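You operate a simulated robot arm through the tools that you are given. There is no shell and no other tool. Be economical: measure what you need, move in short steps, check, and stop when the job is done.

Carry out the task below with a simulated robot arm. There is one attempt and no reset: what you move stays moved.

TASK
Put things in order on the marble top. At the end: the clear bedside glass stands where the white hand pump stood; the orange peg is in the teal bowl; the white hand pump stands where the pink lavender bag stood; the pink lavender bag stands on top of the cream album; whatever was shut is shut again. Leave all else as you found it, and nothing knocked over.
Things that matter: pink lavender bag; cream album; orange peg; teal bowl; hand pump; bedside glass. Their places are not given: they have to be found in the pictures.

Only the result counts: the job must be done as asked and must still hold three seconds after the hand-in. Knocking over, shifting, dropping, spilling or breaking anything else fails it.

THE ROBOT
A 6-joint arm with a two-finger parallel gripper, fixed in place. Base frame: the origin is at the foot of the arm, x ahead of it, y to its left, z up; the work surface is at about z = 0.95. Units: m, rad, N and s.
With the tool pointing down near the work surface it reaches from about 0.22 to 0.62 m from the base axis. Its first joint turns from -1.152 to 1.152 rad. Payload 2.7 kg.
The TCP is the grasp point between the finger pads, 0.023 m short of the fingertips. In the tool frame z runs along the fingers and y along their closing line. Largest opening 0.094 m; finger width 0.038, thickness 0.01; the body of the gripper, 0.054 by 0.096 m, starts 0.039 m behind the TCP.
Orientation is that of the tool frame in the base frame, as a unit quaternion [x, y, z, w]. With the fingers straight down and closing along the base's y, the tool's x points along the base's -x, its y along +y and its z along -z.

THE INTERFACE
- The arm moves only by the tool arm_command. Its argument "series" is a list of rows, each a list of 3 entries, a list of its own where there are three numbers: the turn, a rotation vector about the tool's x, y, z in units of 60 degrees (1.0 is 60 degrees), then the shift along the tool's x, y, z in units of 200 mm (1.0 is 200 mm), then the gripper command, from -1 (shut) to 1 (fully open), values between in proportion. In form: [[[rx, ry, rz], [tx, ty, tz], hand], ...]. A call has 1 to 20 rows; each row is the pose to reach, as a shift and turn from the pose commanded when the call began, along the tool's axes at that moment. A call with a number of a shift or a turn outside -1 to 1 is refused whole. A row lasts 0.2 s, in which the tool goes at most 0.05 m and 0.15 rad; a call with a longer step from one row to the next is refused whole, and so is a gripper value outside its range. A pose out of reach is approached as far as the arm can. The call stops where the force on the tool passes 40 N (or 10 N more than at its start, if that is more) or the arm is blocked; 0.2 s more then pass. The fingers move at their own pace (about 0.045 m/s each) and stop on an object; they squeeze with about 42 N. The grip force told is the motor's: it shows also when the fingers shut on nothing. Time passes only in rows, and 0.2 s behind the last, so rows that repeat a pose let the fingers close. It gives the time, the measured TCP pose, the force on the tool (base axes), the opening and the grip force at its end, in the units of the frame above (readings bear some noise).
- Cameras (640 x 400 px; columns grow to the right, rows downward): "scene" is fixed at [0.0869, -0.4458, 1.3956]; the picture's right is [0.65, -0.76, 0.00], its down [-0.47, -0.40, -0.79] and it looks along [0.60, 0.51, -0.62] (base axes); focal length 241 px, centre (320, 200). "wrist" rides on the gripper at [-0.039, 0, -0.044] in the tool frame; the picture's right is [0.00, -1.00, 0.00], its down [0.97, 0.00, -0.24] and it looks along [0.24, 0.00, 0.97] (tool axes); focal length 218 px, centre (320, 200).
- capture(camera): a new picture of that camera. No time passes.
- point_at(camera, pixels): there is no depth. For up to 12 entries [column, row, z] of the newest picture of that camera ("zoom" is the newest enlarged one), the place [x, y] in the base frame at which the ray of that pixel passes the height z, good to about 0.002 m. No time passes.
- inspect(camera, box): a new picture of the part [left, top, right, bottom] of that camera's present view, enlarged. No time passes.
- close_job(): hands the job in; it is judged then, once.

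Keep the steps short. Do not move on a guess: measure, check each grasp and each placing, and mend mistakes. In all there are 80 turns and 38 pictures (those below and enlarged ones count). Leave the gripper open and the arm clear of the work at the hand-in unless told otherwise, and finish with a single line.

The tools are called after "Call:" as name(argument=value, ...) on one line, values as JSON. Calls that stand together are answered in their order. arm_command: Moves the arm, as the interface text tells. Its arguments: {"type":"object","properties":{"series":{"type":"array","items":{"type":"array"}}},"required":["series"]} The other tools are called the same way: capture (camera) takes a picture; point_at (camera, pixels) gives the place at which the rays of pixels pass given heights; inspect (camera, box) takes an enlarged picture of a part of a camera's view; close_job () hands the job in.

At the start:

```text
clock: 0.0
eef_pos: [0.2954, -0.2037, 1.2512]
orientation: [0.001, 1.0, 0.0, 0.0]
ft_force: [-0.3, 0.3, -0.3]
grip_width: 0.0938
grasp_force: 0.0
```

scene: 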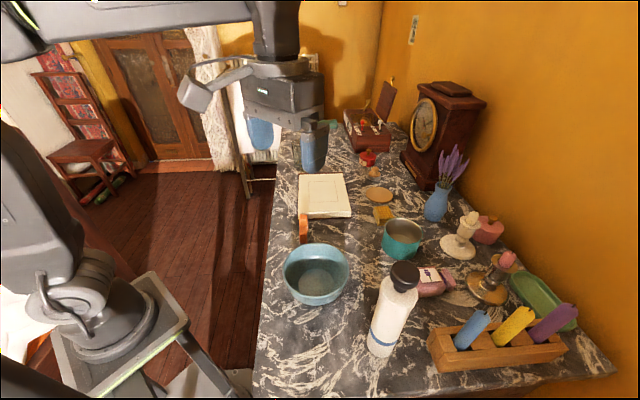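
wrist: 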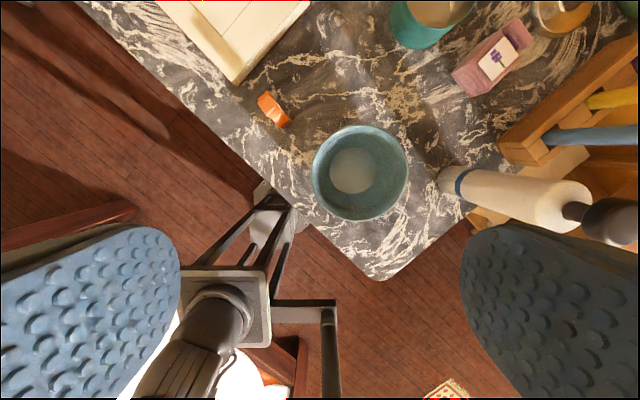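

I see the bowl, album, peg, a white bottle-like thing (395,310) and a pink bag (432,282); I don't yet see a clear glass. I'll look at enlarged parts.

Call:
inspect(camera="scene", box=[260, 80, 420, 180])

Call:
inspect(camera="scene", box=[340, 180, 580, 380])

```text
4.00 times, centred on (340, 130) of scene
```

zoom: 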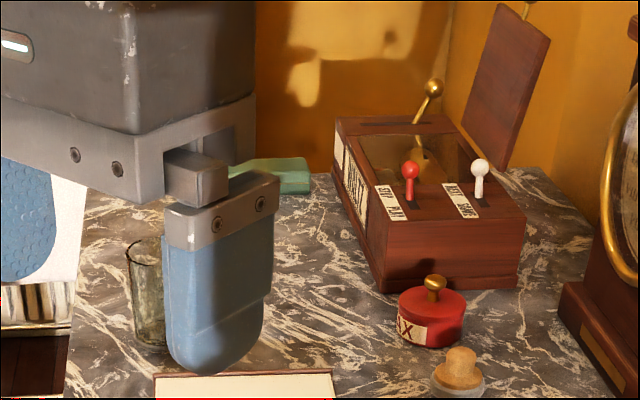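

```text
2.00 times, centred on (460, 280) of scene
```

zoom: 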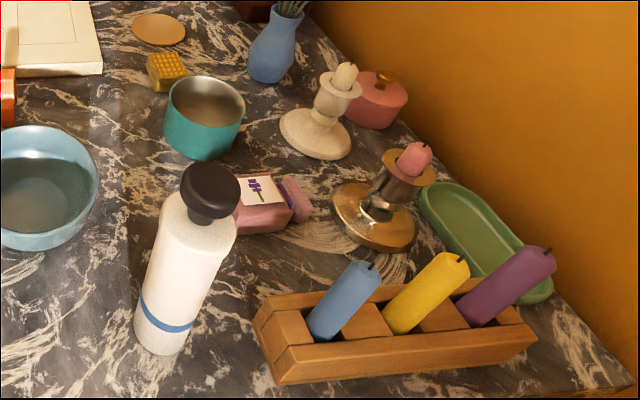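

The clear glass stands behind the gripper finger. I'll measure the places of things from the first pictures: glass base about scene (297,165), album corners, peg, bowl, pump base, bag, and teal pot.

Call:
point_at(camera="scene", pixels=[[297, 165, 0.95], [299, 217, 0.95], [351, 214, 0.95], [343, 174, 0.95], [300, 176, 0.97], [303, 243, 0.95], [318, 303, 0.95], [381, 352, 0.95], [403, 270, 1.15], [402, 258, 0.95], [432, 296, 0.95], [455, 289, 0.95]])

Call:
point_at(camera="wrist", pixels=[[311, 172, 1.0], [408, 172, 1.0], [360, 125, 1.0], [360, 220, 1.0], [262, 96, 0.97], [285, 122, 0.97], [235, 84, 0.95], [465, 95, 0.95], [452, 72, 0.98], [515, 18, 0.98], [532, 42, 0.98], [447, 180, 0.95]])

```text
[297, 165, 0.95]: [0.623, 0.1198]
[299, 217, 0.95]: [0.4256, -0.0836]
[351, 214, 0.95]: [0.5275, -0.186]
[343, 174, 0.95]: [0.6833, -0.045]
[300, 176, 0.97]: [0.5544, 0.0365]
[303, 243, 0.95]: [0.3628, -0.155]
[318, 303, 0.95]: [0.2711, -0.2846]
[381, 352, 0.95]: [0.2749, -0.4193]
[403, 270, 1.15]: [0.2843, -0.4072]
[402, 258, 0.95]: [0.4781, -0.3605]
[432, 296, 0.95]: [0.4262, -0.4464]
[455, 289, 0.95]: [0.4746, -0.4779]
```

```text
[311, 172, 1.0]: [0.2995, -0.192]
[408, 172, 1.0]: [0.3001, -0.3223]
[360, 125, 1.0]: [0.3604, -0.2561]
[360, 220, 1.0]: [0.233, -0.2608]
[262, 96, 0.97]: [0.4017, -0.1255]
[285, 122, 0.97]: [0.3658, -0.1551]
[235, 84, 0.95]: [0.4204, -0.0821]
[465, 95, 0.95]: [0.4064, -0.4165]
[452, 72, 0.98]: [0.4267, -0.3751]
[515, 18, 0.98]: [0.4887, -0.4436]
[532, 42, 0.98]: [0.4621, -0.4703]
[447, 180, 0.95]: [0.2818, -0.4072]
```

Next I enlarge the wrist view of the bowl, peg and bag to see what they are and whether anything covers them.

Call:
inspect(camera="wrist", box=[220, 0, 620, 250])

Call:
inspect(camera="scene", box=[250, 160, 450, 310])

```text
1.60 times, centred on (420, 125) of wrist
```

zoom: 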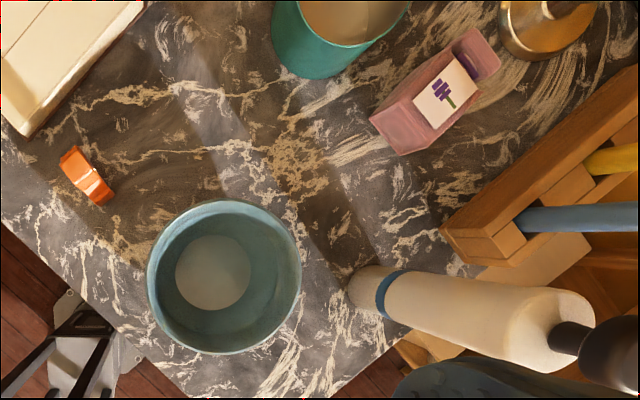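

```text
2.67 times, centred on (350, 235) of scene
```

zoom: 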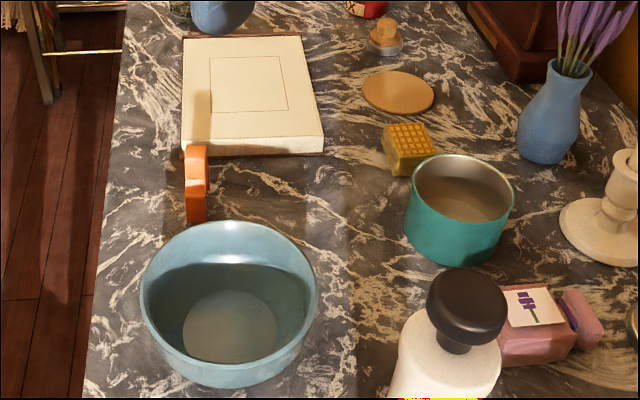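

The bag is a small pink block lying near (0.455,-0.42), the bowl is centred near (0.297,-0.257), the pump near (0.284,-0.407) is about 0.2 m tall. I move at the present height to over the bag to look straight down.

Call:
arm_command(series=[[[0, 0, 0], [-0.14, -0.196, 0], 1], [[0, 0, 0], [-0.28, -0.392, 0], 1], [[0, 0, 0], [-0.42, -0.588, 0], 1], [[0, 0, 0], [-0.56, -0.784, 0], 1], [[0, 0, 0], [-0.7, -0.98, 0], 1], [[0, 0, 0], [-0.7, -0.98, 0], 1]])

Call:
capture(camera="wrist")

Call:
capture(camera="scene")

```text
clock: 1.4
eef_pos: [0.398, -0.3612, 1.2317]
orientation: [0.0, 1.0, 0.001, 0.0]
ft_force: [-0.7, 1.0, 0.3]
grip_width: 0.0941
grasp_force: 0.0
out of reach, approached as far as the arm can: row 4, 5, 6
```

```text
31 pictures are left
```

wrist: 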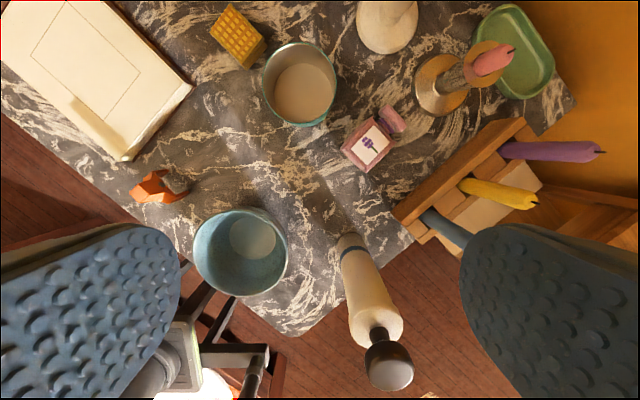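

```text
30 pictures are left
```

scene: 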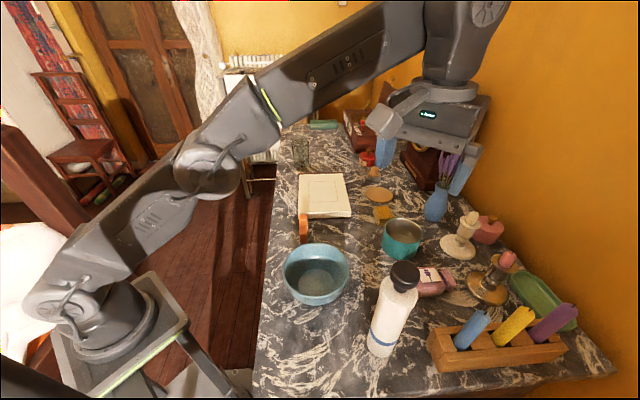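

Reach shrinks with height; noted. The glass is now visible at scene (301,150). I enlarge the bag in the wrist view and the glass in the scene view, then measure.

Call:
inspect(camera="wrist", box=[310, 80, 470, 180])

Call:
inspect(camera="scene", box=[270, 115, 398, 195])

Call:
point_at(camera="wrist", pixels=[[342, 150, 0.99], [374, 118, 0.99], [394, 140, 0.99], [368, 170, 0.95], [343, 152, 0.95], [400, 122, 0.98], [345, 240, 0.95], [372, 150, 0.95], [158, 185, 0.95], [408, 245, 0.95], [389, 212, 0.98], [525, 122, 0.98]])

Call:
point_at(camera="scene", pixels=[[293, 160, 0.95], [309, 160, 0.95], [301, 166, 0.95], [293, 145, 1.03], [309, 145, 1.03], [301, 142, 1.04], [298, 176, 0.97], [344, 174, 0.97], [351, 212, 0.97], [299, 211, 0.97]])

```text
4.00 times, centred on (390, 130) of wrist
```

zoom: 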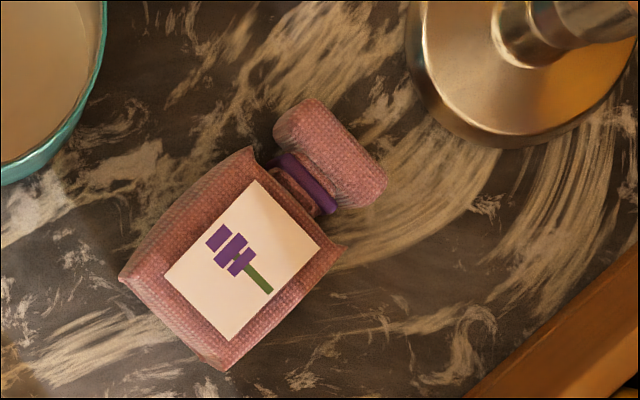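

```text
5.00 times, centred on (334, 155) of scene
```

zoom: 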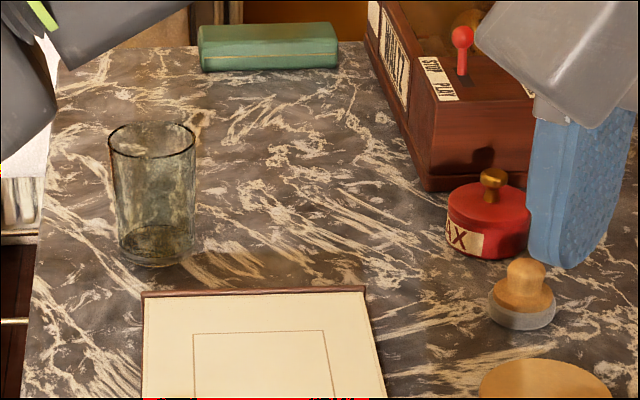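

```text
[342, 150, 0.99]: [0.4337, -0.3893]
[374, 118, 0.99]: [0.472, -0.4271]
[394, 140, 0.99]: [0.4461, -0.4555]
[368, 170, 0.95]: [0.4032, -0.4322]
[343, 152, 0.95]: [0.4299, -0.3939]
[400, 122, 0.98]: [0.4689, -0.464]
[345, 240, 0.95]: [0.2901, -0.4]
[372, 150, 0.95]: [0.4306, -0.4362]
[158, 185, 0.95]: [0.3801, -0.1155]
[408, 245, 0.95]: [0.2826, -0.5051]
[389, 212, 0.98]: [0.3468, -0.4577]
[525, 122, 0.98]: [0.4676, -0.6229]
```

```text
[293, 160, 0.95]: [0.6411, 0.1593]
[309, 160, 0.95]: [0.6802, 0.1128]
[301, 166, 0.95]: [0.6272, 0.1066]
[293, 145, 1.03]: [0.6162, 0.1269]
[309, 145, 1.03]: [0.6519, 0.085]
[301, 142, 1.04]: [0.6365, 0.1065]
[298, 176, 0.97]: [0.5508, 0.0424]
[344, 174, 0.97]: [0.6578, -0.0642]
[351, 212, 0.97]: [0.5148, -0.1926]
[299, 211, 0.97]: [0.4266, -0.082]
```

Bag body: centre near (0.44,-0.422), about 45 mm across, its long axis at 45° outward. I descend to about z 1.12 while yawing 45° so the fingers will close across its width, then read the pose.

Call:
arm_command(series=[[[0, 0, 0.125], [0, 0, 0.11], 1], [[0, 0, 0.25], [0, 0, 0.22], 1], [[0, 0, 0.375], [0, 0, 0.33], 1], [[0, 0, 0.5], [0, 0, 0.44], 1], [[0, 0, 0.625], [0, 0, 0.55], 1], [[0, 0, 0.75], [0, 0, 0.6], 1], [[0, 0, 0.75], [0, 0, 0.6], 0.6]])

Call:
capture(camera="wrist")

```text
clock: 3.0
eef_pos: [0.401, -0.3623, 1.1088]
orientation: [0.384, 0.923, 0.0, 0.0]
ft_force: [0.0, -0.1, -0.9]
grip_width: 0.0752
grasp_force: 0.1
```

```text
27 pictures are left
```

wrist: 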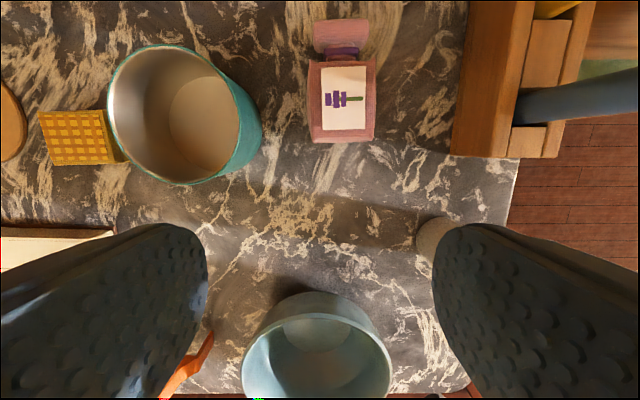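

The bag lies squarely aligned at (309–376, 60–142). I measure its corners at several heights.

Call:
point_at(camera="wrist", pixels=[[311, 140, 0.95], [375, 140, 0.95], [308, 62, 0.98], [376, 62, 0.98], [342, 100, 0.97], [342, 100, 0.99], [262, 130, 0.95], [330, 20, 0.98], [420, 245, 0.95]])

Call:
inspect(camera="scene", box=[370, 230, 498, 310])

```text
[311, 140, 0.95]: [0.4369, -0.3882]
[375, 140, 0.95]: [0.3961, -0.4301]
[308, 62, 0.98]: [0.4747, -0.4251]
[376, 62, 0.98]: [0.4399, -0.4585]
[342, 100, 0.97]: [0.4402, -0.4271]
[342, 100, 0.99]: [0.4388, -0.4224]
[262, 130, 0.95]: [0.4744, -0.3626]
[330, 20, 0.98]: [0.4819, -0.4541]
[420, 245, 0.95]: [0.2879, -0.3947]
```

```text
5.00 times, centred on (434, 270) of scene
```

zoom: 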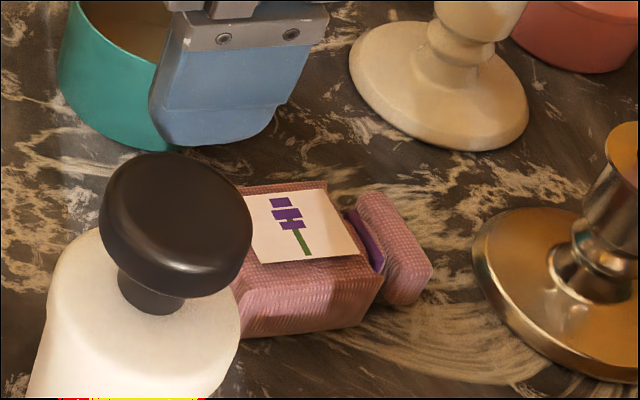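

The bag's body centre is (0.437,-0.425). I go above it at z about 1.04 with the hand at 0.075 opening, then check by picture before the last descent.

Call:
arm_command(series=[[[0, 0, 0], [-0.175, -0.047, 0], 0.6], [[0, 0, 0], [-0.35, -0.0945, 0], 0.6], [[0, 0, 0], [-0.35, -0.0945, 0.17], 0.6], [[0, 0, 0], [-0.35, -0.0945, 0.34], 0.6], [[0, 0, 0], [-0.35, -0.0945, 0.34], 0.6]])

Call:
capture(camera="wrist")

Call:
capture(camera="scene")

```text
clock: 4.2
eef_pos: [0.4364, -0.4238, 1.0404]
orientation: [0.382, 0.924, 0.0, 0.0]
ft_force: [-0.3, 0.6, 0.4]
grip_width: 0.0751
grasp_force: 0.1
out of reach, approached as far as the arm can: row 2
```

```text
25 pictures are left
```

wrist: 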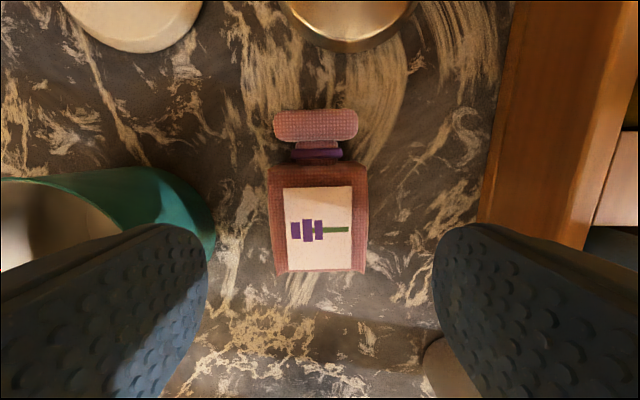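

```text
24 pictures are left
```

scene: 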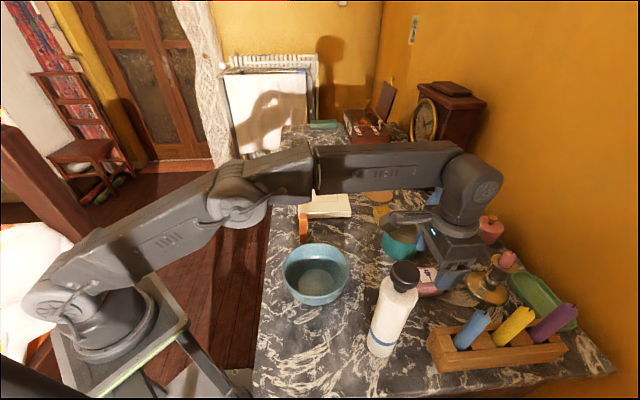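

The bag sits centred between the fingers (columns 268–370, centre 319), and the teal cup's side is outside the left finger. I descend to z about 0.977.

Call:
arm_command(series=[[[0, 0, 0], [0, 0, 0.1], 0.6], [[0, 0, 0], [0, 0, 0.2], 0.6], [[0, 0, 0], [0, 0, 0.317], 0.6], [[0, 0, 0], [0, 0, 0.317], 0.6]])

Call:
inspect(camera="scene", box=[360, 200, 520, 300])

```text
clock: 5.2
eef_pos: [0.4373, -0.4252, 0.9768]
orientation: [0.384, 0.923, 0.001, 0.0]
ft_force: [-0.5, -0.2, -0.1]
grip_width: 0.0752
grasp_force: 0.1
```

```text
4.00 times, centred on (440, 250) of scene
```

zoom: 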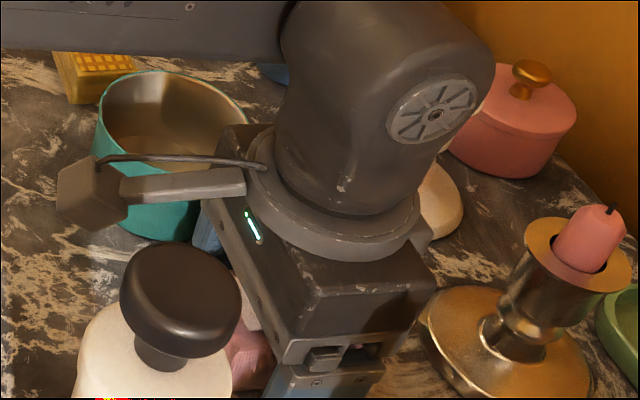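

No contact force and the cup is untouched. I close the hand.

Call:
arm_command(series=[[[0, 0, 0], [0, 0, 0], -1], [[0, 0, 0], [0, 0, 0], -1], [[0, 0, 0], [0, 0, 0], -1], [[0, 0, 0], [0, 0, 0], -1]])

```text
clock: 6.2
eef_pos: [0.4363, -0.4253, 0.9771]
orientation: [0.383, 0.924, 0.0, 0.0]
ft_force: [-1.1, 0.2, -0.1]
grip_width: 0.0532
grasp_force: 41.9
```

Grip is firm at 0.053 m. I lift straight up, then back toward the base and higher, clear of cup and pump.

Call:
arm_command(series=[[[0, 0, 0], [0, 0, -0.15], -1], [[0, 0, 0], [0, 0, -0.33], -1], [[0, 0, 0], [0.12, 0.03, -0.45], -1], [[0, 0, 0], [0.24, 0.065, -0.58], -1], [[0, 0, 0], [0.361, 0.098, -0.715], -1], [[0, 0, 0], [0.361, 0.098, -0.715], -1]])

Call:
capture(camera="wrist")

```text
clock: 7.6
eef_pos: [0.3992, -0.3598, 1.1218]
orientation: [0.383, 0.924, 0.0, 0.0]
ft_force: [-0.3, 0.2, 0.0]
grip_width: 0.0
grasp_force: 41.9
```

```text
22 pictures are left
```

wrist: 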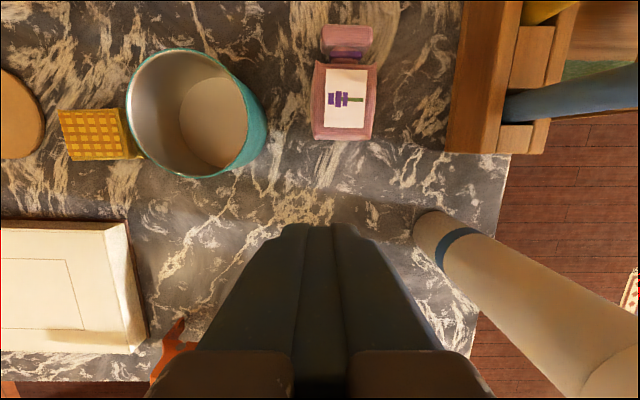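

The hand came up empty (width 0): the bag slipped and still lies at about (345,100). I look closely at its shape before another try.

Call:
inspect(camera="wrist", box=[280, 10, 440, 160])

Call:
inspect(camera="scene", box=[400, 250, 480, 300])

```text
2.67 times, centred on (360, 85) of wrist
```

zoom: 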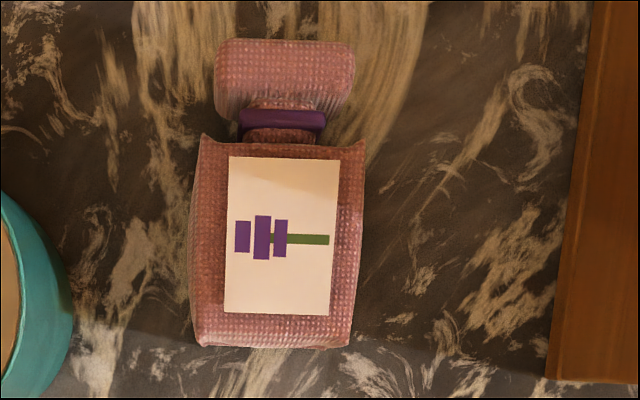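

```text
8.00 times, centred on (440, 275) of scene
```

zoom: 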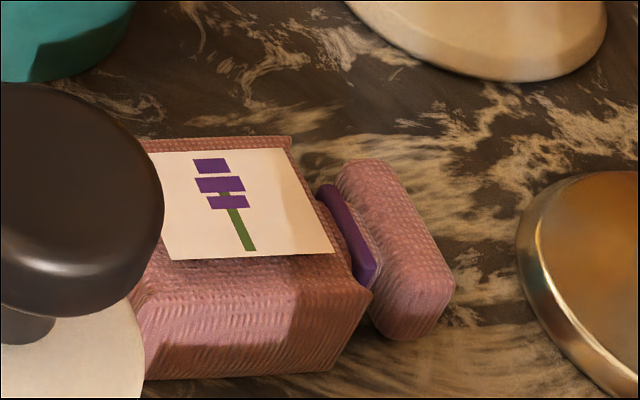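

The bag's sides bulge and the lift was quick. I measure it again and will retry at the bulge with a slow lift.

Call:
point_at(camera="zoom", pixels=[[372, 290, 0.985]])

Call:
point_at(camera="wrist", pixels=[[315, 63, 0.985], [376, 65, 0.985], [313, 138, 0.97], [371, 139, 0.97], [345, 100, 0.985], [348, 29, 0.975]])

```text
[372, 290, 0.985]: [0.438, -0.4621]
```

```text
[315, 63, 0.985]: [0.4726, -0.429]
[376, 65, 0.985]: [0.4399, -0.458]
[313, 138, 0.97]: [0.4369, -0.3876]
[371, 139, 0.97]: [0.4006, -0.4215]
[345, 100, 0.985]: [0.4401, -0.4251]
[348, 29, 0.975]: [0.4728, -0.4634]
```

The bag hasn't moved. I reopen and go back down, a little lower this time (z 0.974).

Call:
arm_command(series=[[[0, 0, 0], [0, 0, 0], 0.6], [[0, 0, 0], [0, 0, 0.1], 0.6], [[0, 0, 0], [-0.09, -0.023, 0.22], 0.6], [[0, 0, 0], [-0.225, -0.055, 0.37], 0.6], [[0, 0, 0], [-0.3625, -0.093, 0.41], 0.6], [[0, 0, 0], [-0.3625, -0.093, 0.41], 0.6], [[0, 0, 0], [-0.3625, -0.093, 0.55], 0.6], [[0, 0, 0], [-0.3625, -0.093, 0.66], 0.6], [[0, 0, 0], [-0.3625, -0.093, 0.739], 0.6], [[0, 0, 0], [-0.3625, -0.093, 0.739], 0.6]])

```text
clock: 9.8
eef_pos: [0.4384, -0.4236, 0.9738]
orientation: [0.383, 0.924, 0.0, 0.0]
ft_force: [-0.2, 0.5, 0.3]
grip_width: 0.0752
grasp_force: 0.1
```

In position at z 0.974. I close and lift only 10 mm, slowly.

Call:
arm_command(series=[[[0, 0, 0], [0, 0, 0], -1], [[0, 0, 0], [0, 0, 0], -1], [[0, 0, 0], [0, 0, 0], -1], [[0, 0, 0], [0, 0, 0], -1], [[0, 0, 0], [0, 0, 0], -1], [[0, 0, 0], [0, 0, -0.01], -1], [[0, 0, 0], [0, 0, -0.02], -1], [[0, 0, 0], [0, 0, -0.03], -1], [[0, 0, 0], [0, 0, -0.04], -1], [[0, 0, 0], [0, 0, -0.05], -1], [[0, 0, 0], [0, 0, -0.05], -1]])

Call:
capture(camera="wrist")

```text
clock: 12.2
eef_pos: [0.4388, -0.4241, 0.9837]
orientation: [0.382, 0.924, 0.0, 0.0]
ft_force: [0.2, 0.3, 0.8]
grip_width: 0.0529
grasp_force: 42.1
```

```text
19 pictures are left
```

wrist: 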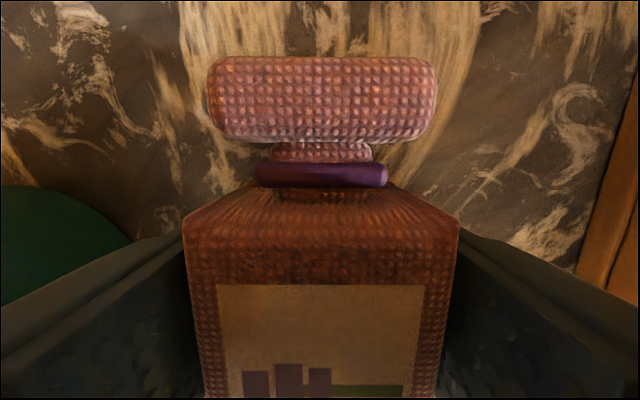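

Width still 0.053, so contact remains. I lift another 25 mm slowly and read the width again.

Call:
arm_command(series=[[[0, 0, 0], [0, 0, -0.015], -1], [[0, 0, 0], [0, 0, -0.03], -1], [[0, 0, 0], [0, 0, -0.05], -1], [[0, 0, 0], [0, 0, -0.07], -1], [[0, 0, 0], [0, 0, -0.09], -1], [[0, 0, 0], [0, 0, -0.11], -1], [[0, 0, 0], [0, 0, -0.125], -1], [[0, 0, 0], [0, 0, -0.125], -1]])

Call:
capture(camera="wrist")

```text
clock: 14.0
eef_pos: [0.4388, -0.4231, 1.0087]
orientation: [0.382, 0.924, 0.0, 0.0]
ft_force: [-0.5, -0.4, -1.3]
grip_width: 0.053
grasp_force: 42.6
```

```text
18 pictures are left
```

wrist: 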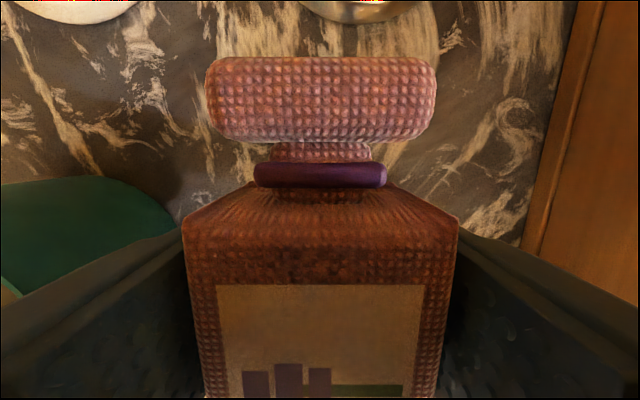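

The bag rises with the hand (marble recedes, bag fixed in view). I keep on slowly: up, then back and up to (0.40,-0.36,1.11).

Call:
arm_command(series=[[[0, 0, 0], [0, 0, -0.015], -1], [[0, 0, 0], [0, 0, -0.04], -1], [[0, 0, 0], [0, 0, -0.07], -1], [[0, 0, 0], [0, 0, -0.1], -1], [[0, 0, 0], [0.015, 0.004, -0.13], -1], [[0, 0, 0], [0.04, 0.01, -0.16], -1], [[0, 0, 0], [0.07, 0.016, -0.19], -1], [[0, 0, 0], [0.1, 0.023, -0.22], -1], [[0, 0, 0], [0.13, 0.03, -0.25], -1], [[0, 0, 0], [0.16, 0.037, -0.28], -1], [[0, 0, 0], [0.19, 0.044, -0.31], -1], [[0, 0, 0], [0.22, 0.051, -0.34], -1], [[0, 0, 0], [0.25, 0.058, -0.37], -1], [[0, 0, 0], [0.28, 0.065, -0.4], -1], [[0, 0, 0], [0.31, 0.072, -0.43], -1], [[0, 0, 0], [0.335, 0.078, -0.46], -1], [[0, 0, 0], [0.35, 0.082, -0.485], -1], [[0, 0, 0], [0.36, 0.084, -0.5], -1], [[0, 0, 0], [0.36, 0.084, -0.5], -1]])

```text
clock: 18.0
eef_pos: [0.3995, -0.3617, 1.1086]
orientation: [0.382, 0.924, 0.0, 0.0]
ft_force: [0.1, -0.1, -0.2]
grip_width: 0.0533
grasp_force: 42.1
```

Still held at 0.053. I carry it toward the album in two slow halves; target TCP (0.5235,-0.0605) so that body and neck both lie within the cover.

Call:
arm_command(series=[[[0, 0, 0], [0.006, 0.015, 0], -1], [[0, 0, 0], [0.019, 0.045, 0], -1], [[0, 0, 0], [0.038, 0.09, 0], -1], [[0, 0, 0], [0.06, 0.143, 0], -1], [[0, 0, 0], [0.082, 0.195, 0], -1], [[0, 0, 0], [0.104, 0.248, 0], -1], [[0, 0, 0], [0.126, 0.3, 0], -1], [[0, 0, 0], [0.148, 0.353, 0], -1], [[0, 0, 0], [0.17, 0.405, 0], -1], [[0, 0, 0], [0.192, 0.458, 0], -1], [[0, 0, 0], [0.214, 0.51, 0], -1], [[0, 0, 0], [0.236, 0.563, 0], -1], [[0, 0, 0], [0.258, 0.615, 0], -1], [[0, 0, 0], [0.277, 0.66, 0], -1], [[0, 0, 0], [0.293, 0.698, 0], -1], [[0, 0, 0], [0.306, 0.728, 0], -1], [[0, 0, 0], [0.315, 0.75, 0], -1], [[0, 0, 0], [0.315, 0.75, 0], -1]])

Call:
arm_command(series=[[[0, 0, 0], [0.006, 0.015, 0], -1], [[0, 0, 0], [0.019, 0.045, 0], -1], [[0, 0, 0], [0.038, 0.09, 0], -1], [[0, 0, 0], [0.06, 0.143, 0], -1], [[0, 0, 0], [0.082, 0.195, 0], -1], [[0, 0, 0], [0.104, 0.248, 0], -1], [[0, 0, 0], [0.126, 0.3, 0], -1], [[0, 0, 0], [0.148, 0.353, 0], -1], [[0, 0, 0], [0.17, 0.405, 0], -1], [[0, 0, 0], [0.192, 0.458, 0], -1], [[0, 0, 0], [0.214, 0.51, 0], -1], [[0, 0, 0], [0.236, 0.563, 0], -1], [[0, 0, 0], [0.258, 0.615, 0], -1], [[0, 0, 0], [0.277, 0.66, 0], -1], [[0, 0, 0], [0.293, 0.698, 0], -1], [[0, 0, 0], [0.306, 0.728, 0], -1], [[0, 0, 0], [0.315, 0.75, 0], -1], [[0, 0, 0], [0.315, 0.75, 0], -1]])

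Call:
capture(camera="scene")

Call:
capture(camera="wrist")

```text
clock: 21.8
eef_pos: [0.4607, -0.2102, 1.1081]
orientation: [0.383, 0.924, -0.001, 0.0]
ft_force: [-0.2, -0.2, -0.9]
grip_width: 0.053
grasp_force: 41.5
```

```text
clock: 25.6
eef_pos: [0.5222, -0.0604, 1.1084]
orientation: [0.383, 0.924, 0.001, 0.001]
ft_force: [-0.2, -0.7, 0.2]
grip_width: 0.0529
grasp_force: 42.4
```

```text
17 pictures are left
```

scene: 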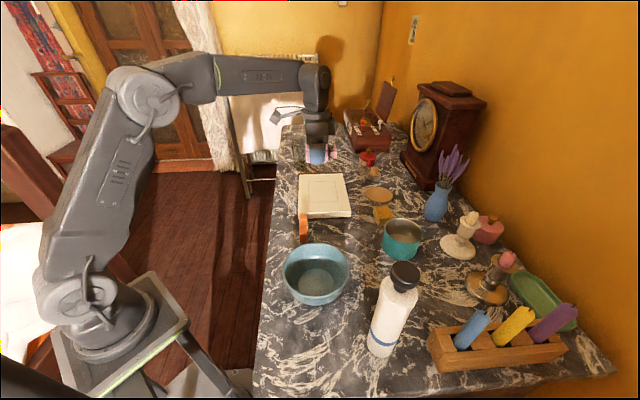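

```text
16 pictures are left
```

wrist: 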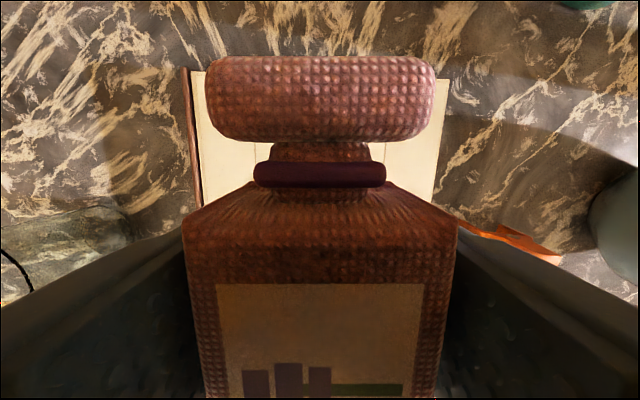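

The bag hangs over the album. I check the album's edges under it: wrist (197,71) and (447,78), and its thickness from the scene corner (351,217)/(351,211).

Call:
point_at(camera="wrist", pixels=[[204, 72, 0.97], [448, 79, 0.97], [186, 70, 0.95], [204, 72, 0.98]])

Call:
inspect(camera="scene", box=[284, 160, 364, 220])

Call:
point_at(camera="scene", pixels=[[343, 174, 0.97], [300, 217, 0.95], [350, 217, 0.95], [350, 211, 0.97]])

```text
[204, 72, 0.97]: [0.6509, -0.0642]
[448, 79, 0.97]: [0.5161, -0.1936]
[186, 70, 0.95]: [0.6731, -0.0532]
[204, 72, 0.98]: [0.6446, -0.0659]
```

```text
6.67 times, centred on (324, 190) of scene
```

zoom: 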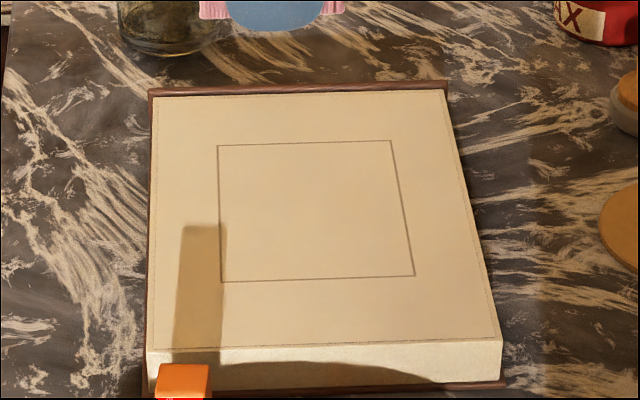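

```text
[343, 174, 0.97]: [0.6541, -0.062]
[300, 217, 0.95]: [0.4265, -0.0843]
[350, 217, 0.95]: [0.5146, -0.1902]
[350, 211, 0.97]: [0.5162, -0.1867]
```

Both cameras agree at z 0.97 for the album's top. I lower slowly to TCP 1.002 (bag bottom about 6 mm above).

Call:
arm_command(series=[[[0, 0, 0], [0, 0, 0.02], -1], [[0, 0, 0], [0, 0, 0.05], -1], [[0, 0, 0], [0, 0, 0.08], -1], [[0, 0, 0], [0, 0, 0.115], -1], [[0, 0, 0], [0, 0, 0.15], -1], [[0, 0, 0], [0, 0, 0.185], -1], [[0, 0, 0], [0, 0, 0.22], -1], [[0, 0, 0], [0, 0, 0.255], -1], [[0, 0, 0], [0, 0, 0.29], -1], [[0, 0, 0], [0, 0, 0.325], -1], [[0, 0, 0], [0, 0, 0.36], -1], [[0, 0, 0], [0, 0, 0.395], -1], [[0, 0, 0], [0, 0, 0.43], -1], [[0, 0, 0], [0, 0, 0.46], -1], [[0, 0, 0], [0, 0, 0.49], -1], [[0, 0, 0], [0, 0, 0.515], -1], [[0, 0, 0], [0, 0, 0.53], -1], [[0, 0, 0], [0, 0, 0.53], -1]])

Call:
arm_command(series=[[[0, 0, 0], [0, 0, 0.01], -1], [[0, 0, 0], [0, 0, 0.02], -1], [[0, 0, 0], [0, 0, 0.02], -1]])

Call:
inspect(camera="scene", box=[280, 140, 376, 220])

```text
clock: 29.4
eef_pos: [0.5229, -0.059, 1.0032]
orientation: [0.383, 0.924, 0.0, 0.0]
ft_force: [-0.5, -0.6, 0.2]
grip_width: 0.0528
grasp_force: 42.4
```

```text
clock: 30.2
eef_pos: [0.5241, -0.0597, 1.0006]
orientation: [0.382, 0.924, 0.001, 0.001]
ft_force: [-1.1, 0.3, 6.2]
grip_width: 0.0529
grasp_force: 42.0
```

```text
5.00 times, centred on (328, 180) of scene
```

zoom: 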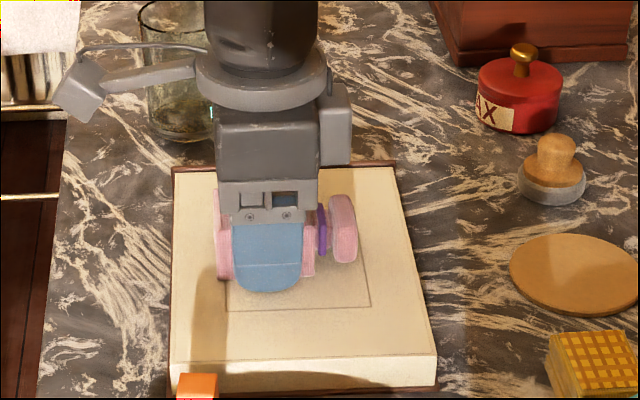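

6 N upward: the bag touches the album. I open to 0.075 and rise gently.

Call:
arm_command(series=[[[0, 0, 0], [0, 0, 0], -0.2], [[0, 0, 0], [0, 0, 0], 0.2], [[0, 0, 0], [0, 0, 0], 0.6], [[0, 0, 0], [0, 0, 0], 0.6], [[0, 0, 0], [0, 0, -0.05], 0.6], [[0, 0, 0], [0, 0, -0.15], 0.6], [[0, 0, 0], [0, 0, -0.3], 0.6], [[0, 0, 0], [0, 0, -0.5], 0.6], [[0, 0, 0], [0, 0, -0.6], 0.6], [[0, 0, 0], [0, 0, -0.6], 0.6]])

Call:
capture(camera="wrist")

```text
clock: 32.4
eef_pos: [0.5224, -0.0597, 1.1195]
orientation: [0.383, 0.924, 0.001, 0.0]
ft_force: [-0.4, 0.4, 0.6]
grip_width: 0.075
grasp_force: 0.1
```

```text
13 pictures are left
```

wrist: 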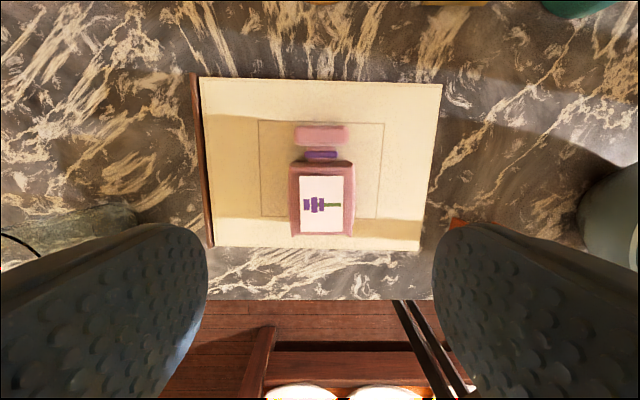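

The bag lies safely on the album. Next the pump (about 0.2 m tall, 50 mm thick): a palm-down grip can't reach low enough, so I'll use a nearly horizontal tool, coming down around it from above. First I travel toward it, upright and high.

Call:
arm_command(series=[[[0, 0, 0], [-0.01, -0.14, -0.08], 1], [[0, 0, 0], [-0.03, -0.3, -0.16], 1], [[0, 0, 0], [-0.06, -0.47, -0.25], 1], [[0, 0, 0], [-0.09, -0.64, -0.35], 1], [[0, 0, 0], [-0.12, -0.82, -0.45], 1], [[0, 0, 0], [-0.14, -0.98, -0.5], 1], [[0, 0, 0], [-0.14, -0.98, -0.5], 1]])

Call:
arm_command(series=[[[0, -0.12, 0], [-0.02, -0.1, -0.03], 1], [[0, -0.24, 0], [-0.04, -0.2, -0.06], 1], [[0, -0.36, 0], [-0.06, -0.3, -0.09], 1], [[0, -0.48, 0], [-0.08, -0.4, -0.12], 1], [[0, -0.6, 0], [-0.1, -0.5, -0.15], 1], [[0, -0.72, 0], [-0.12, -0.6, -0.18], 1], [[0, -0.84, 0], [-0.14, -0.65, -0.2], 1], [[0, -0.96, 0], [-0.14, -0.65, -0.2], 1], [[0, -0.96, 0], [-0.14, -0.65, -0.2], 1]])

```text
clock: 34.0
eef_pos: [0.4039, -0.217, 1.2202]
orientation: [0.383, 0.924, -0.001, -0.001]
ft_force: [0.7, 0.1, 0.9]
grip_width: 0.0939
grasp_force: 0.0
```

```text
clock: 36.0
eef_pos: [0.3322, -0.3296, 1.2587]
orientation: [0.335, 0.809, -0.185, 0.446]
ft_force: [0.1, 0.0, 0.0]
grip_width: 0.0941
grasp_force: 0.2
```

Tilt is now 58° and the pose was reached. I add another 22° in place and look.

Call:
arm_command(series=[[[0, -0.12, 0], [0, 0, 0], 1], [[0, -0.24, 0], [0, 0, 0], 1], [[0, -0.37, 0], [0, 0, 0], 1], [[0, -0.37, 0], [0, 0, 0], 1]])

Call:
capture(camera="scene")

```text
clock: 37.0
eef_pos: [0.3413, -0.3318, 1.2798]
orientation: [0.328, 0.75, -0.24, 0.522]
ft_force: [-0.3, -0.4, -0.3]
grip_width: 0.0938
grasp_force: 0.1
out of reach, approached as far as the arm can: row 2, 3
```

```text
12 pictures are left
```

scene: 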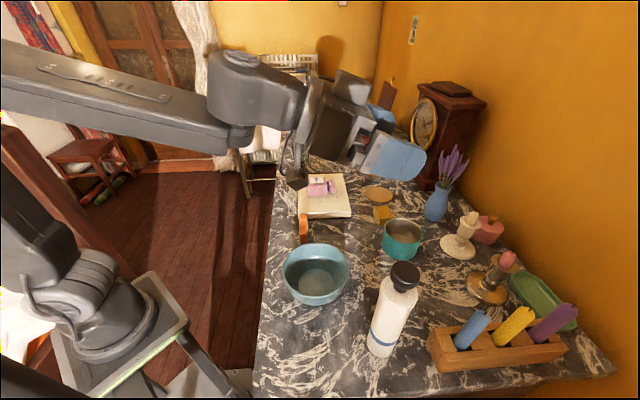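

The tilt stops at 70° here (a joint limit). The pump can still be held just under its shoulder with about 60° of tilt, if I know its heights. I measure it in the fresh scene picture: base centre (381,349), shoulder, and knob.

Call:
inspect(camera="scene", box=[346, 255, 442, 360])

Call:
point_at(camera="scene", pixels=[[366, 345, 0.95], [397, 349, 0.95], [381, 356, 0.95], [381, 349, 0.95], [405, 272, 1.14], [405, 272, 1.16], [405, 272, 1.18], [402, 292, 1.09], [402, 292, 1.11], [402, 292, 1.13]])

```text
3.81 times, centred on (394, 308) of scene
```

zoom: 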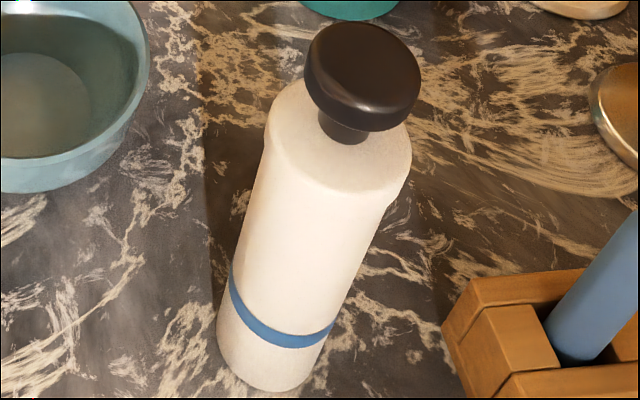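

```text
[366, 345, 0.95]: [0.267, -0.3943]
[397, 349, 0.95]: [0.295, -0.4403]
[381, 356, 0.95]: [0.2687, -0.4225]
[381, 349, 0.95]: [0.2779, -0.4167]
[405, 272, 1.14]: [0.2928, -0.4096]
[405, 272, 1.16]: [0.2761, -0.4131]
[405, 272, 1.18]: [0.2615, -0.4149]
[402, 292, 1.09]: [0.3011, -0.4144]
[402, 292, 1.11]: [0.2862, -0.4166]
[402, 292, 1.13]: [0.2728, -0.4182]
```

Axis of the pump is about (0.281,-0.415); knob top about 1.155, shoulder about 1.115. I move above it at z 1.21 with the tilt eased to 65°.

Call:
arm_command(series=[[[0, 0.02, 0], [0.075, -0.124, 0.055], 1], [[0, 0.04, 0], [0.15, -0.248, 0.111], 1], [[0, 0.06, 0], [0.225, -0.372, 0.166], 1], [[0, 0.083, 0], [0.3, -0.495, 0.222], 1], [[0, 0.083, 0], [0.3, -0.495, 0.222], 1]])

Call:
capture(camera="wrist")

```text
clock: 38.2
eef_pos: [0.3781, -0.3286, 1.2211]
orientation: [0.324, 0.745, -0.236, 0.533]
ft_force: [0.4, -0.2, 0.2]
grip_width: 0.0939
grasp_force: 0.1
out of reach, approached as far as the arm can: row 1, 2, 3, 4, 5
```

```text
10 pictures are left
```

wrist: 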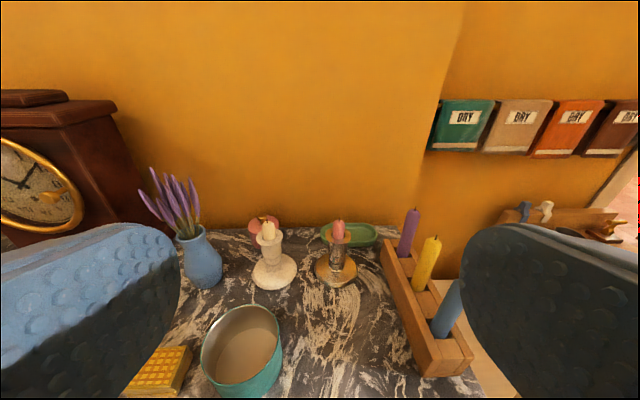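

The radial tilt runs into a wrist limit there. Swinging the tool so that it points along -y (wrist over the bowl's side instead of close to the base) avoids it. I rotate about the vertical in place, keeping the tilt.

Call:
arm_command(series=[[[0.11, 0.002, 0.04], [0, 0, 0], 1], [[0.22, 0.004, 0.08], [0, 0, 0], 1], [[0.33, 0.006, 0.12], [0, 0, 0], 1], [[0.44, 0.008, 0.16], [0, 0, 0], 1], [[0.55, 0.01, 0.2], [0, 0, 0], 1], [[0.67, 0.013, 0.242], [0, 0, 0], 1], [[0.67, 0.013, 0.242], [0, 0, 0], 1]])

```text
clock: 39.8
eef_pos: [0.3778, -0.3259, 1.2212]
orientation: [0.58, 0.576, -0.408, 0.408]
ft_force: [0.5, 0.3, 0.8]
grip_width: 0.0938
grasp_force: 0.0
out of reach, approached as far as the arm can: row 1
```

The pose was reached: tool now points along -y, tilt 70°. Moving above the pump at z 1.21.

Call:
arm_command(series=[[[0, 0, 0], [-0.024, -0.121, 0.11], 1], [[0, 0, 0], [-0.048, -0.242, 0.22], 1], [[0, 0, 0], [-0.072, -0.363, 0.33], 1], [[0, 0, 0], [-0.097, -0.485, 0.438], 1], [[0, 0, 0], [-0.097, -0.485, 0.438], 1]])

Call:
capture(camera="wrist")

Call:
capture(camera="scene")

```text
clock: 41.0
eef_pos: [0.2798, -0.4143, 1.2107]
orientation: [0.578, 0.576, -0.407, 0.409]
ft_force: [0.2, 0.3, 0.3]
grip_width: 0.094
grasp_force: 0.1
```

```text
9 pictures are left
```

wrist: 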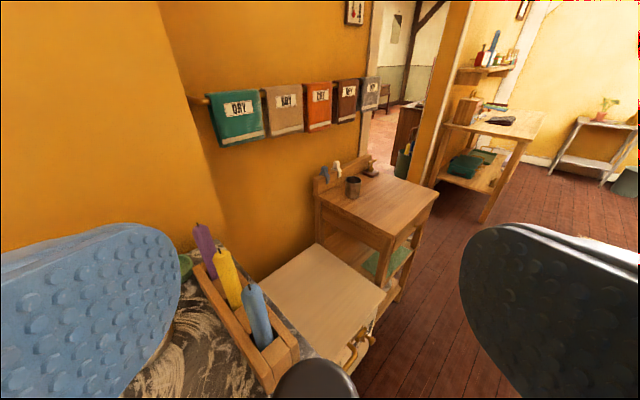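

```text
8 pictures are left
```

scene: 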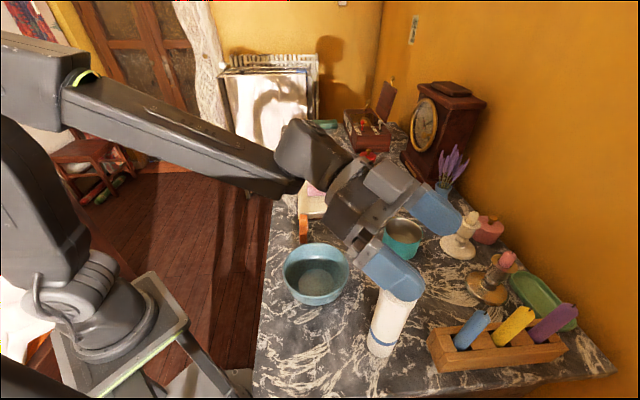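

The knob shows at wrist (273–358, row 358 down), centred between fingers. I check its place from that ray.

Call:
point_at(camera="wrist", pixels=[[316, 358, 1.15], [316, 358, 1.16], [274, 390, 1.15], [358, 390, 1.15]])

```text
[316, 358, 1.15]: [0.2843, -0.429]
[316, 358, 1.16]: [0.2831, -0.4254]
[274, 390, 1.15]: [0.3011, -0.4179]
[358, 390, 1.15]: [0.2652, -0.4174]
```

Pump centre refined to (0.283,-0.411). I descend vertically to z 1.085 with the fingers straddling it.

Call:
arm_command(series=[[[0, 0, 0], [0.06, 0.015, 0.005], 1], [[0, 0, 0], [0.15, 0.015, 0.04], 1], [[0, 0, 0], [0.24, 0.015, 0.07], 1], [[0, 0, 0], [0.33, 0.015, 0.1], 1], [[0, 0, 0], [0.42, 0.015, 0.135], 1], [[0, 0, 0], [0.51, 0.015, 0.165], 1], [[0, 0, 0], [0.598, 0.015, 0.197], 1], [[0, 0, 0], [0.598, 0.015, 0.197], 1]])

Call:
inspect(camera="scene", box=[300, 225, 460, 365])

```text
clock: 42.8
eef_pos: [0.2868, -0.41, 1.0846]
orientation: [0.579, 0.575, -0.408, 0.41]
ft_force: [1.7, 0.5, 5.5]
grip_width: 0.0943
grasp_force: 0.0
```

```text
2.86 times, centred on (380, 295) of scene
```

zoom: 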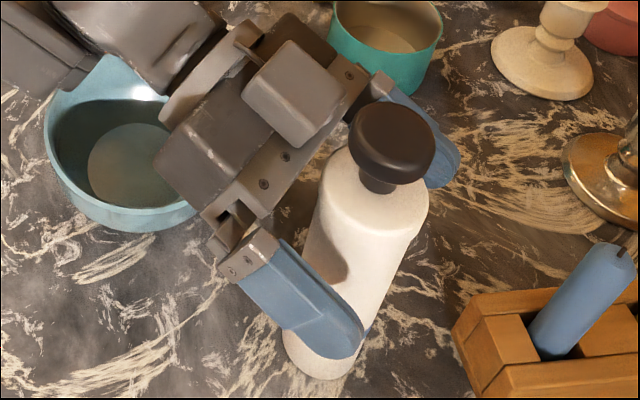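

A 5.5 N upward force appears: something is lightly touching, perhaps the wrist on the bowl's rim or the palm on the pump. I rise 15 mm and read again.

Call:
arm_command(series=[[[0, 0, 0], [-0.035, 0, -0.0125], 1], [[0, 0, 0], [-0.071, 0, -0.025], 1], [[0, 0, 0], [-0.071, 0, -0.025], 1]])

```text
clock: 43.6
eef_pos: [0.2862, -0.4105, 1.1014]
orientation: [0.579, 0.576, -0.408, 0.409]
ft_force: [-0.9, -0.5, 0.2]
grip_width: 0.0941
grasp_force: 0.1
```

The force has gone. The camera housing was likely against the knob. I shift 5 mm back (+y), settle at z about 1.096, read, then close.

Call:
arm_command(series=[[[0, 0, 0], [0.016, -0.01, -0.015], 1], [[0, 0, 0], [0.032, -0.015, -0.015], 1], [[0, 0, 0], [0.032, -0.015, -0.015], 1]])

```text
clock: 44.4
eef_pos: [0.2813, -0.4068, 1.0949]
orientation: [0.579, 0.576, -0.408, 0.408]
ft_force: [-0.8, -0.5, 0.3]
grip_width: 0.094
grasp_force: 0.0
```

No contact. Closing now.

Call:
arm_command(series=[[[0, 0, 0], [0, 0, 0], -1], [[0, 0, 0], [0, 0, 0], -1], [[0, 0, 0], [0, 0, 0], -1], [[0, 0, 0], [0, 0, 0], -1], [[0, 0, 0], [0, 0, 0], -1]])

Call:
arm_command(series=[[[0, 0, 0], [-0.024, 0, -0.008], -1], [[0, 0, 0], [-0.047, 0, -0.017], -1], [[0, 0, 0], [-0.071, 0, -0.025], -1], [[0, 0, 0], [-0.094, 0, -0.034], -1], [[0, 0, 0], [-0.094, 0, -0.034], -1]])

Call:
capture(camera="scene")

```text
clock: 45.6
eef_pos: [0.2813, -0.4053, 1.0954]
orientation: [0.579, 0.576, -0.407, 0.409]
ft_force: [0.6, 0.1, 0.1]
grip_width: 0.0433
grasp_force: 42.1
```

```text
clock: 46.8
eef_pos: [0.2824, -0.4056, 1.1152]
orientation: [0.579, 0.576, -0.408, 0.409]
ft_force: [0.4, -0.5, -2.3]
grip_width: 0.0434
grasp_force: 41.8
```

```text
6 pictures are left
```

scene: 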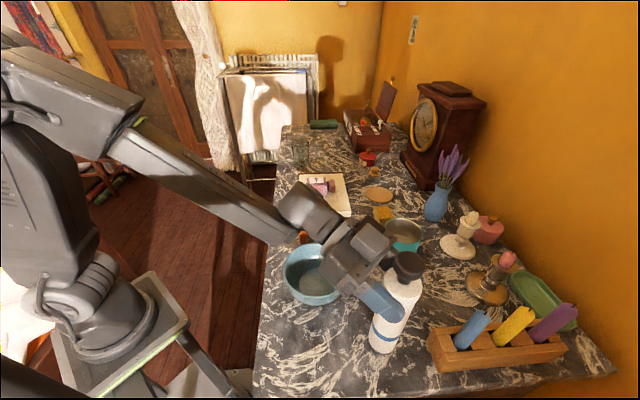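

The pump is up (load 2.3 N, width 0.043) and its base is free. I raise it 40 mm more, then carry it slowly along +x to the bag's old place, TCP (0.442,-0.425).

Call:
arm_command(series=[[[0, 0, 0], [-0.03, 0, -0.011], -1], [[0, 0, 0], [-0.07, 0, -0.025], -1], [[0, 0, 0], [-0.115, 0, -0.041], -1], [[0, 0, 0], [-0.16, 0, -0.057], -1], [[0, 0, 0], [-0.189, 0.01, -0.067], -1], [[0, 0, 0], [-0.19, 0.04, -0.063], -1], [[0, 0, 0], [-0.192, 0.09, -0.057], -1], [[0, 0, 0], [-0.195, 0.15, -0.05], -1], [[0, 0, 0], [-0.197, 0.21, -0.043], -1], [[0, 0, 0], [-0.2, 0.27, -0.036], -1], [[0, 0, 0], [-0.202, 0.33, -0.029], -1], [[0, 0, 0], [-0.205, 0.39, -0.022], -1], [[0, 0, 0], [-0.207, 0.45, -0.015], -1], [[0, 0, 0], [-0.21, 0.51, -0.008], -1], [[0, 0, 0], [-0.212, 0.57, -0.002], -1], [[0, 0, 0], [-0.214, 0.63, 0.005], -1], [[0, 0, 0], [-0.217, 0.69, 0.012], -1], [[0, 0, 0], [-0.219, 0.75, 0.019], -1], [[0, 0, 0], [-0.221, 0.785, 0.023], -1], [[0, 0, 0], [-0.2215, 0.8, 0.0245], -1]])

```text
clock: 51.0
eef_pos: [0.4417, -0.4247, 1.1557]
orientation: [0.579, 0.576, -0.408, 0.409]
ft_force: [0.1, 0.3, -2.5]
grip_width: 0.0433
grasp_force: 42.3
```

Held and over the place. I lower 56 mm slowly, to just short of the marble.

Call:
arm_command(series=[[[0, 0, 0], [0.012, 0, 0.004], -1], [[0, 0, 0], [0.035, 0, 0.0125], -1], [[0, 0, 0], [0.06, 0, 0.021], -1], [[0, 0, 0], [0.085, 0, 0.03], -1], [[0, 0, 0], [0.11, 0, 0.039], -1], [[0, 0, 0], [0.135, 0, 0.048], -1], [[0, 0, 0], [0.16, 0, 0.057], -1], [[0, 0, 0], [0.185, 0, 0.066], -1], [[0, 0, 0], [0.21, 0, 0.075], -1], [[0, 0, 0], [0.235, 0, 0.084], -1], [[0, 0, 0], [0.254, 0, 0.09], -1], [[0, 0, 0], [0.264, 0, 0.094], -1], [[0, 0, 0], [0.264, 0, 0.094], -1]])

Call:
arm_command(series=[[[0, 0, 0], [0.0095, 0, 0.0034], -1], [[0, 0, 0], [0.019, 0, 0.0067], -1], [[0, 0, 0], [0.019, 0, 0.0067], -1]])

```text
clock: 53.8
eef_pos: [0.4419, -0.4271, 1.0992]
orientation: [0.578, 0.576, -0.408, 0.409]
ft_force: [0.3, -0.1, -2.2]
grip_width: 0.0432
grasp_force: 42.4
```

```text
clock: 54.6
eef_pos: [0.4421, -0.4275, 1.0955]
orientation: [0.579, 0.576, -0.408, 0.408]
ft_force: [-0.4, 0.5, -2.0]
grip_width: 0.0431
grasp_force: 41.8
```

Load still 2 N, so it isn't resting yet. Another 2 mm.

Call:
arm_command(series=[[[0, 0, 0], [0.005, 0, 0.0017], -1], [[0, 0, 0], [0.01, 0, 0.0034], -1], [[0, 0, 0], [0.01, 0, 0.0034], -1]])

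```text
clock: 55.4
eef_pos: [0.4423, -0.4266, 1.0957]
orientation: [0.578, 0.575, -0.408, 0.41]
ft_force: [-4.1, 2.9, 11.9]
grip_width: 0.0432
grasp_force: 41.8
```

It rests (12 N up). I ease off 1 mm, open, and read.

Call:
arm_command(series=[[[0, 0, 0], [-0.005, 0, -0.0017], -1], [[0, 0, 0], [-0.005, 0, -0.0017], -0.1], [[0, 0, 0], [-0.005, 0, -0.0017], 0.3], [[0, 0, 0], [-0.005, 0, -0.0017], 0.8], [[0, 0, 0], [-0.005, 0, -0.0017], 0.8]])

```text
clock: 56.6
eef_pos: [0.4428, -0.4266, 1.0952]
orientation: [0.578, 0.577, -0.407, 0.41]
ft_force: [-0.3, -0.1, -0.3]
grip_width: 0.0847
grasp_force: 0.1
```

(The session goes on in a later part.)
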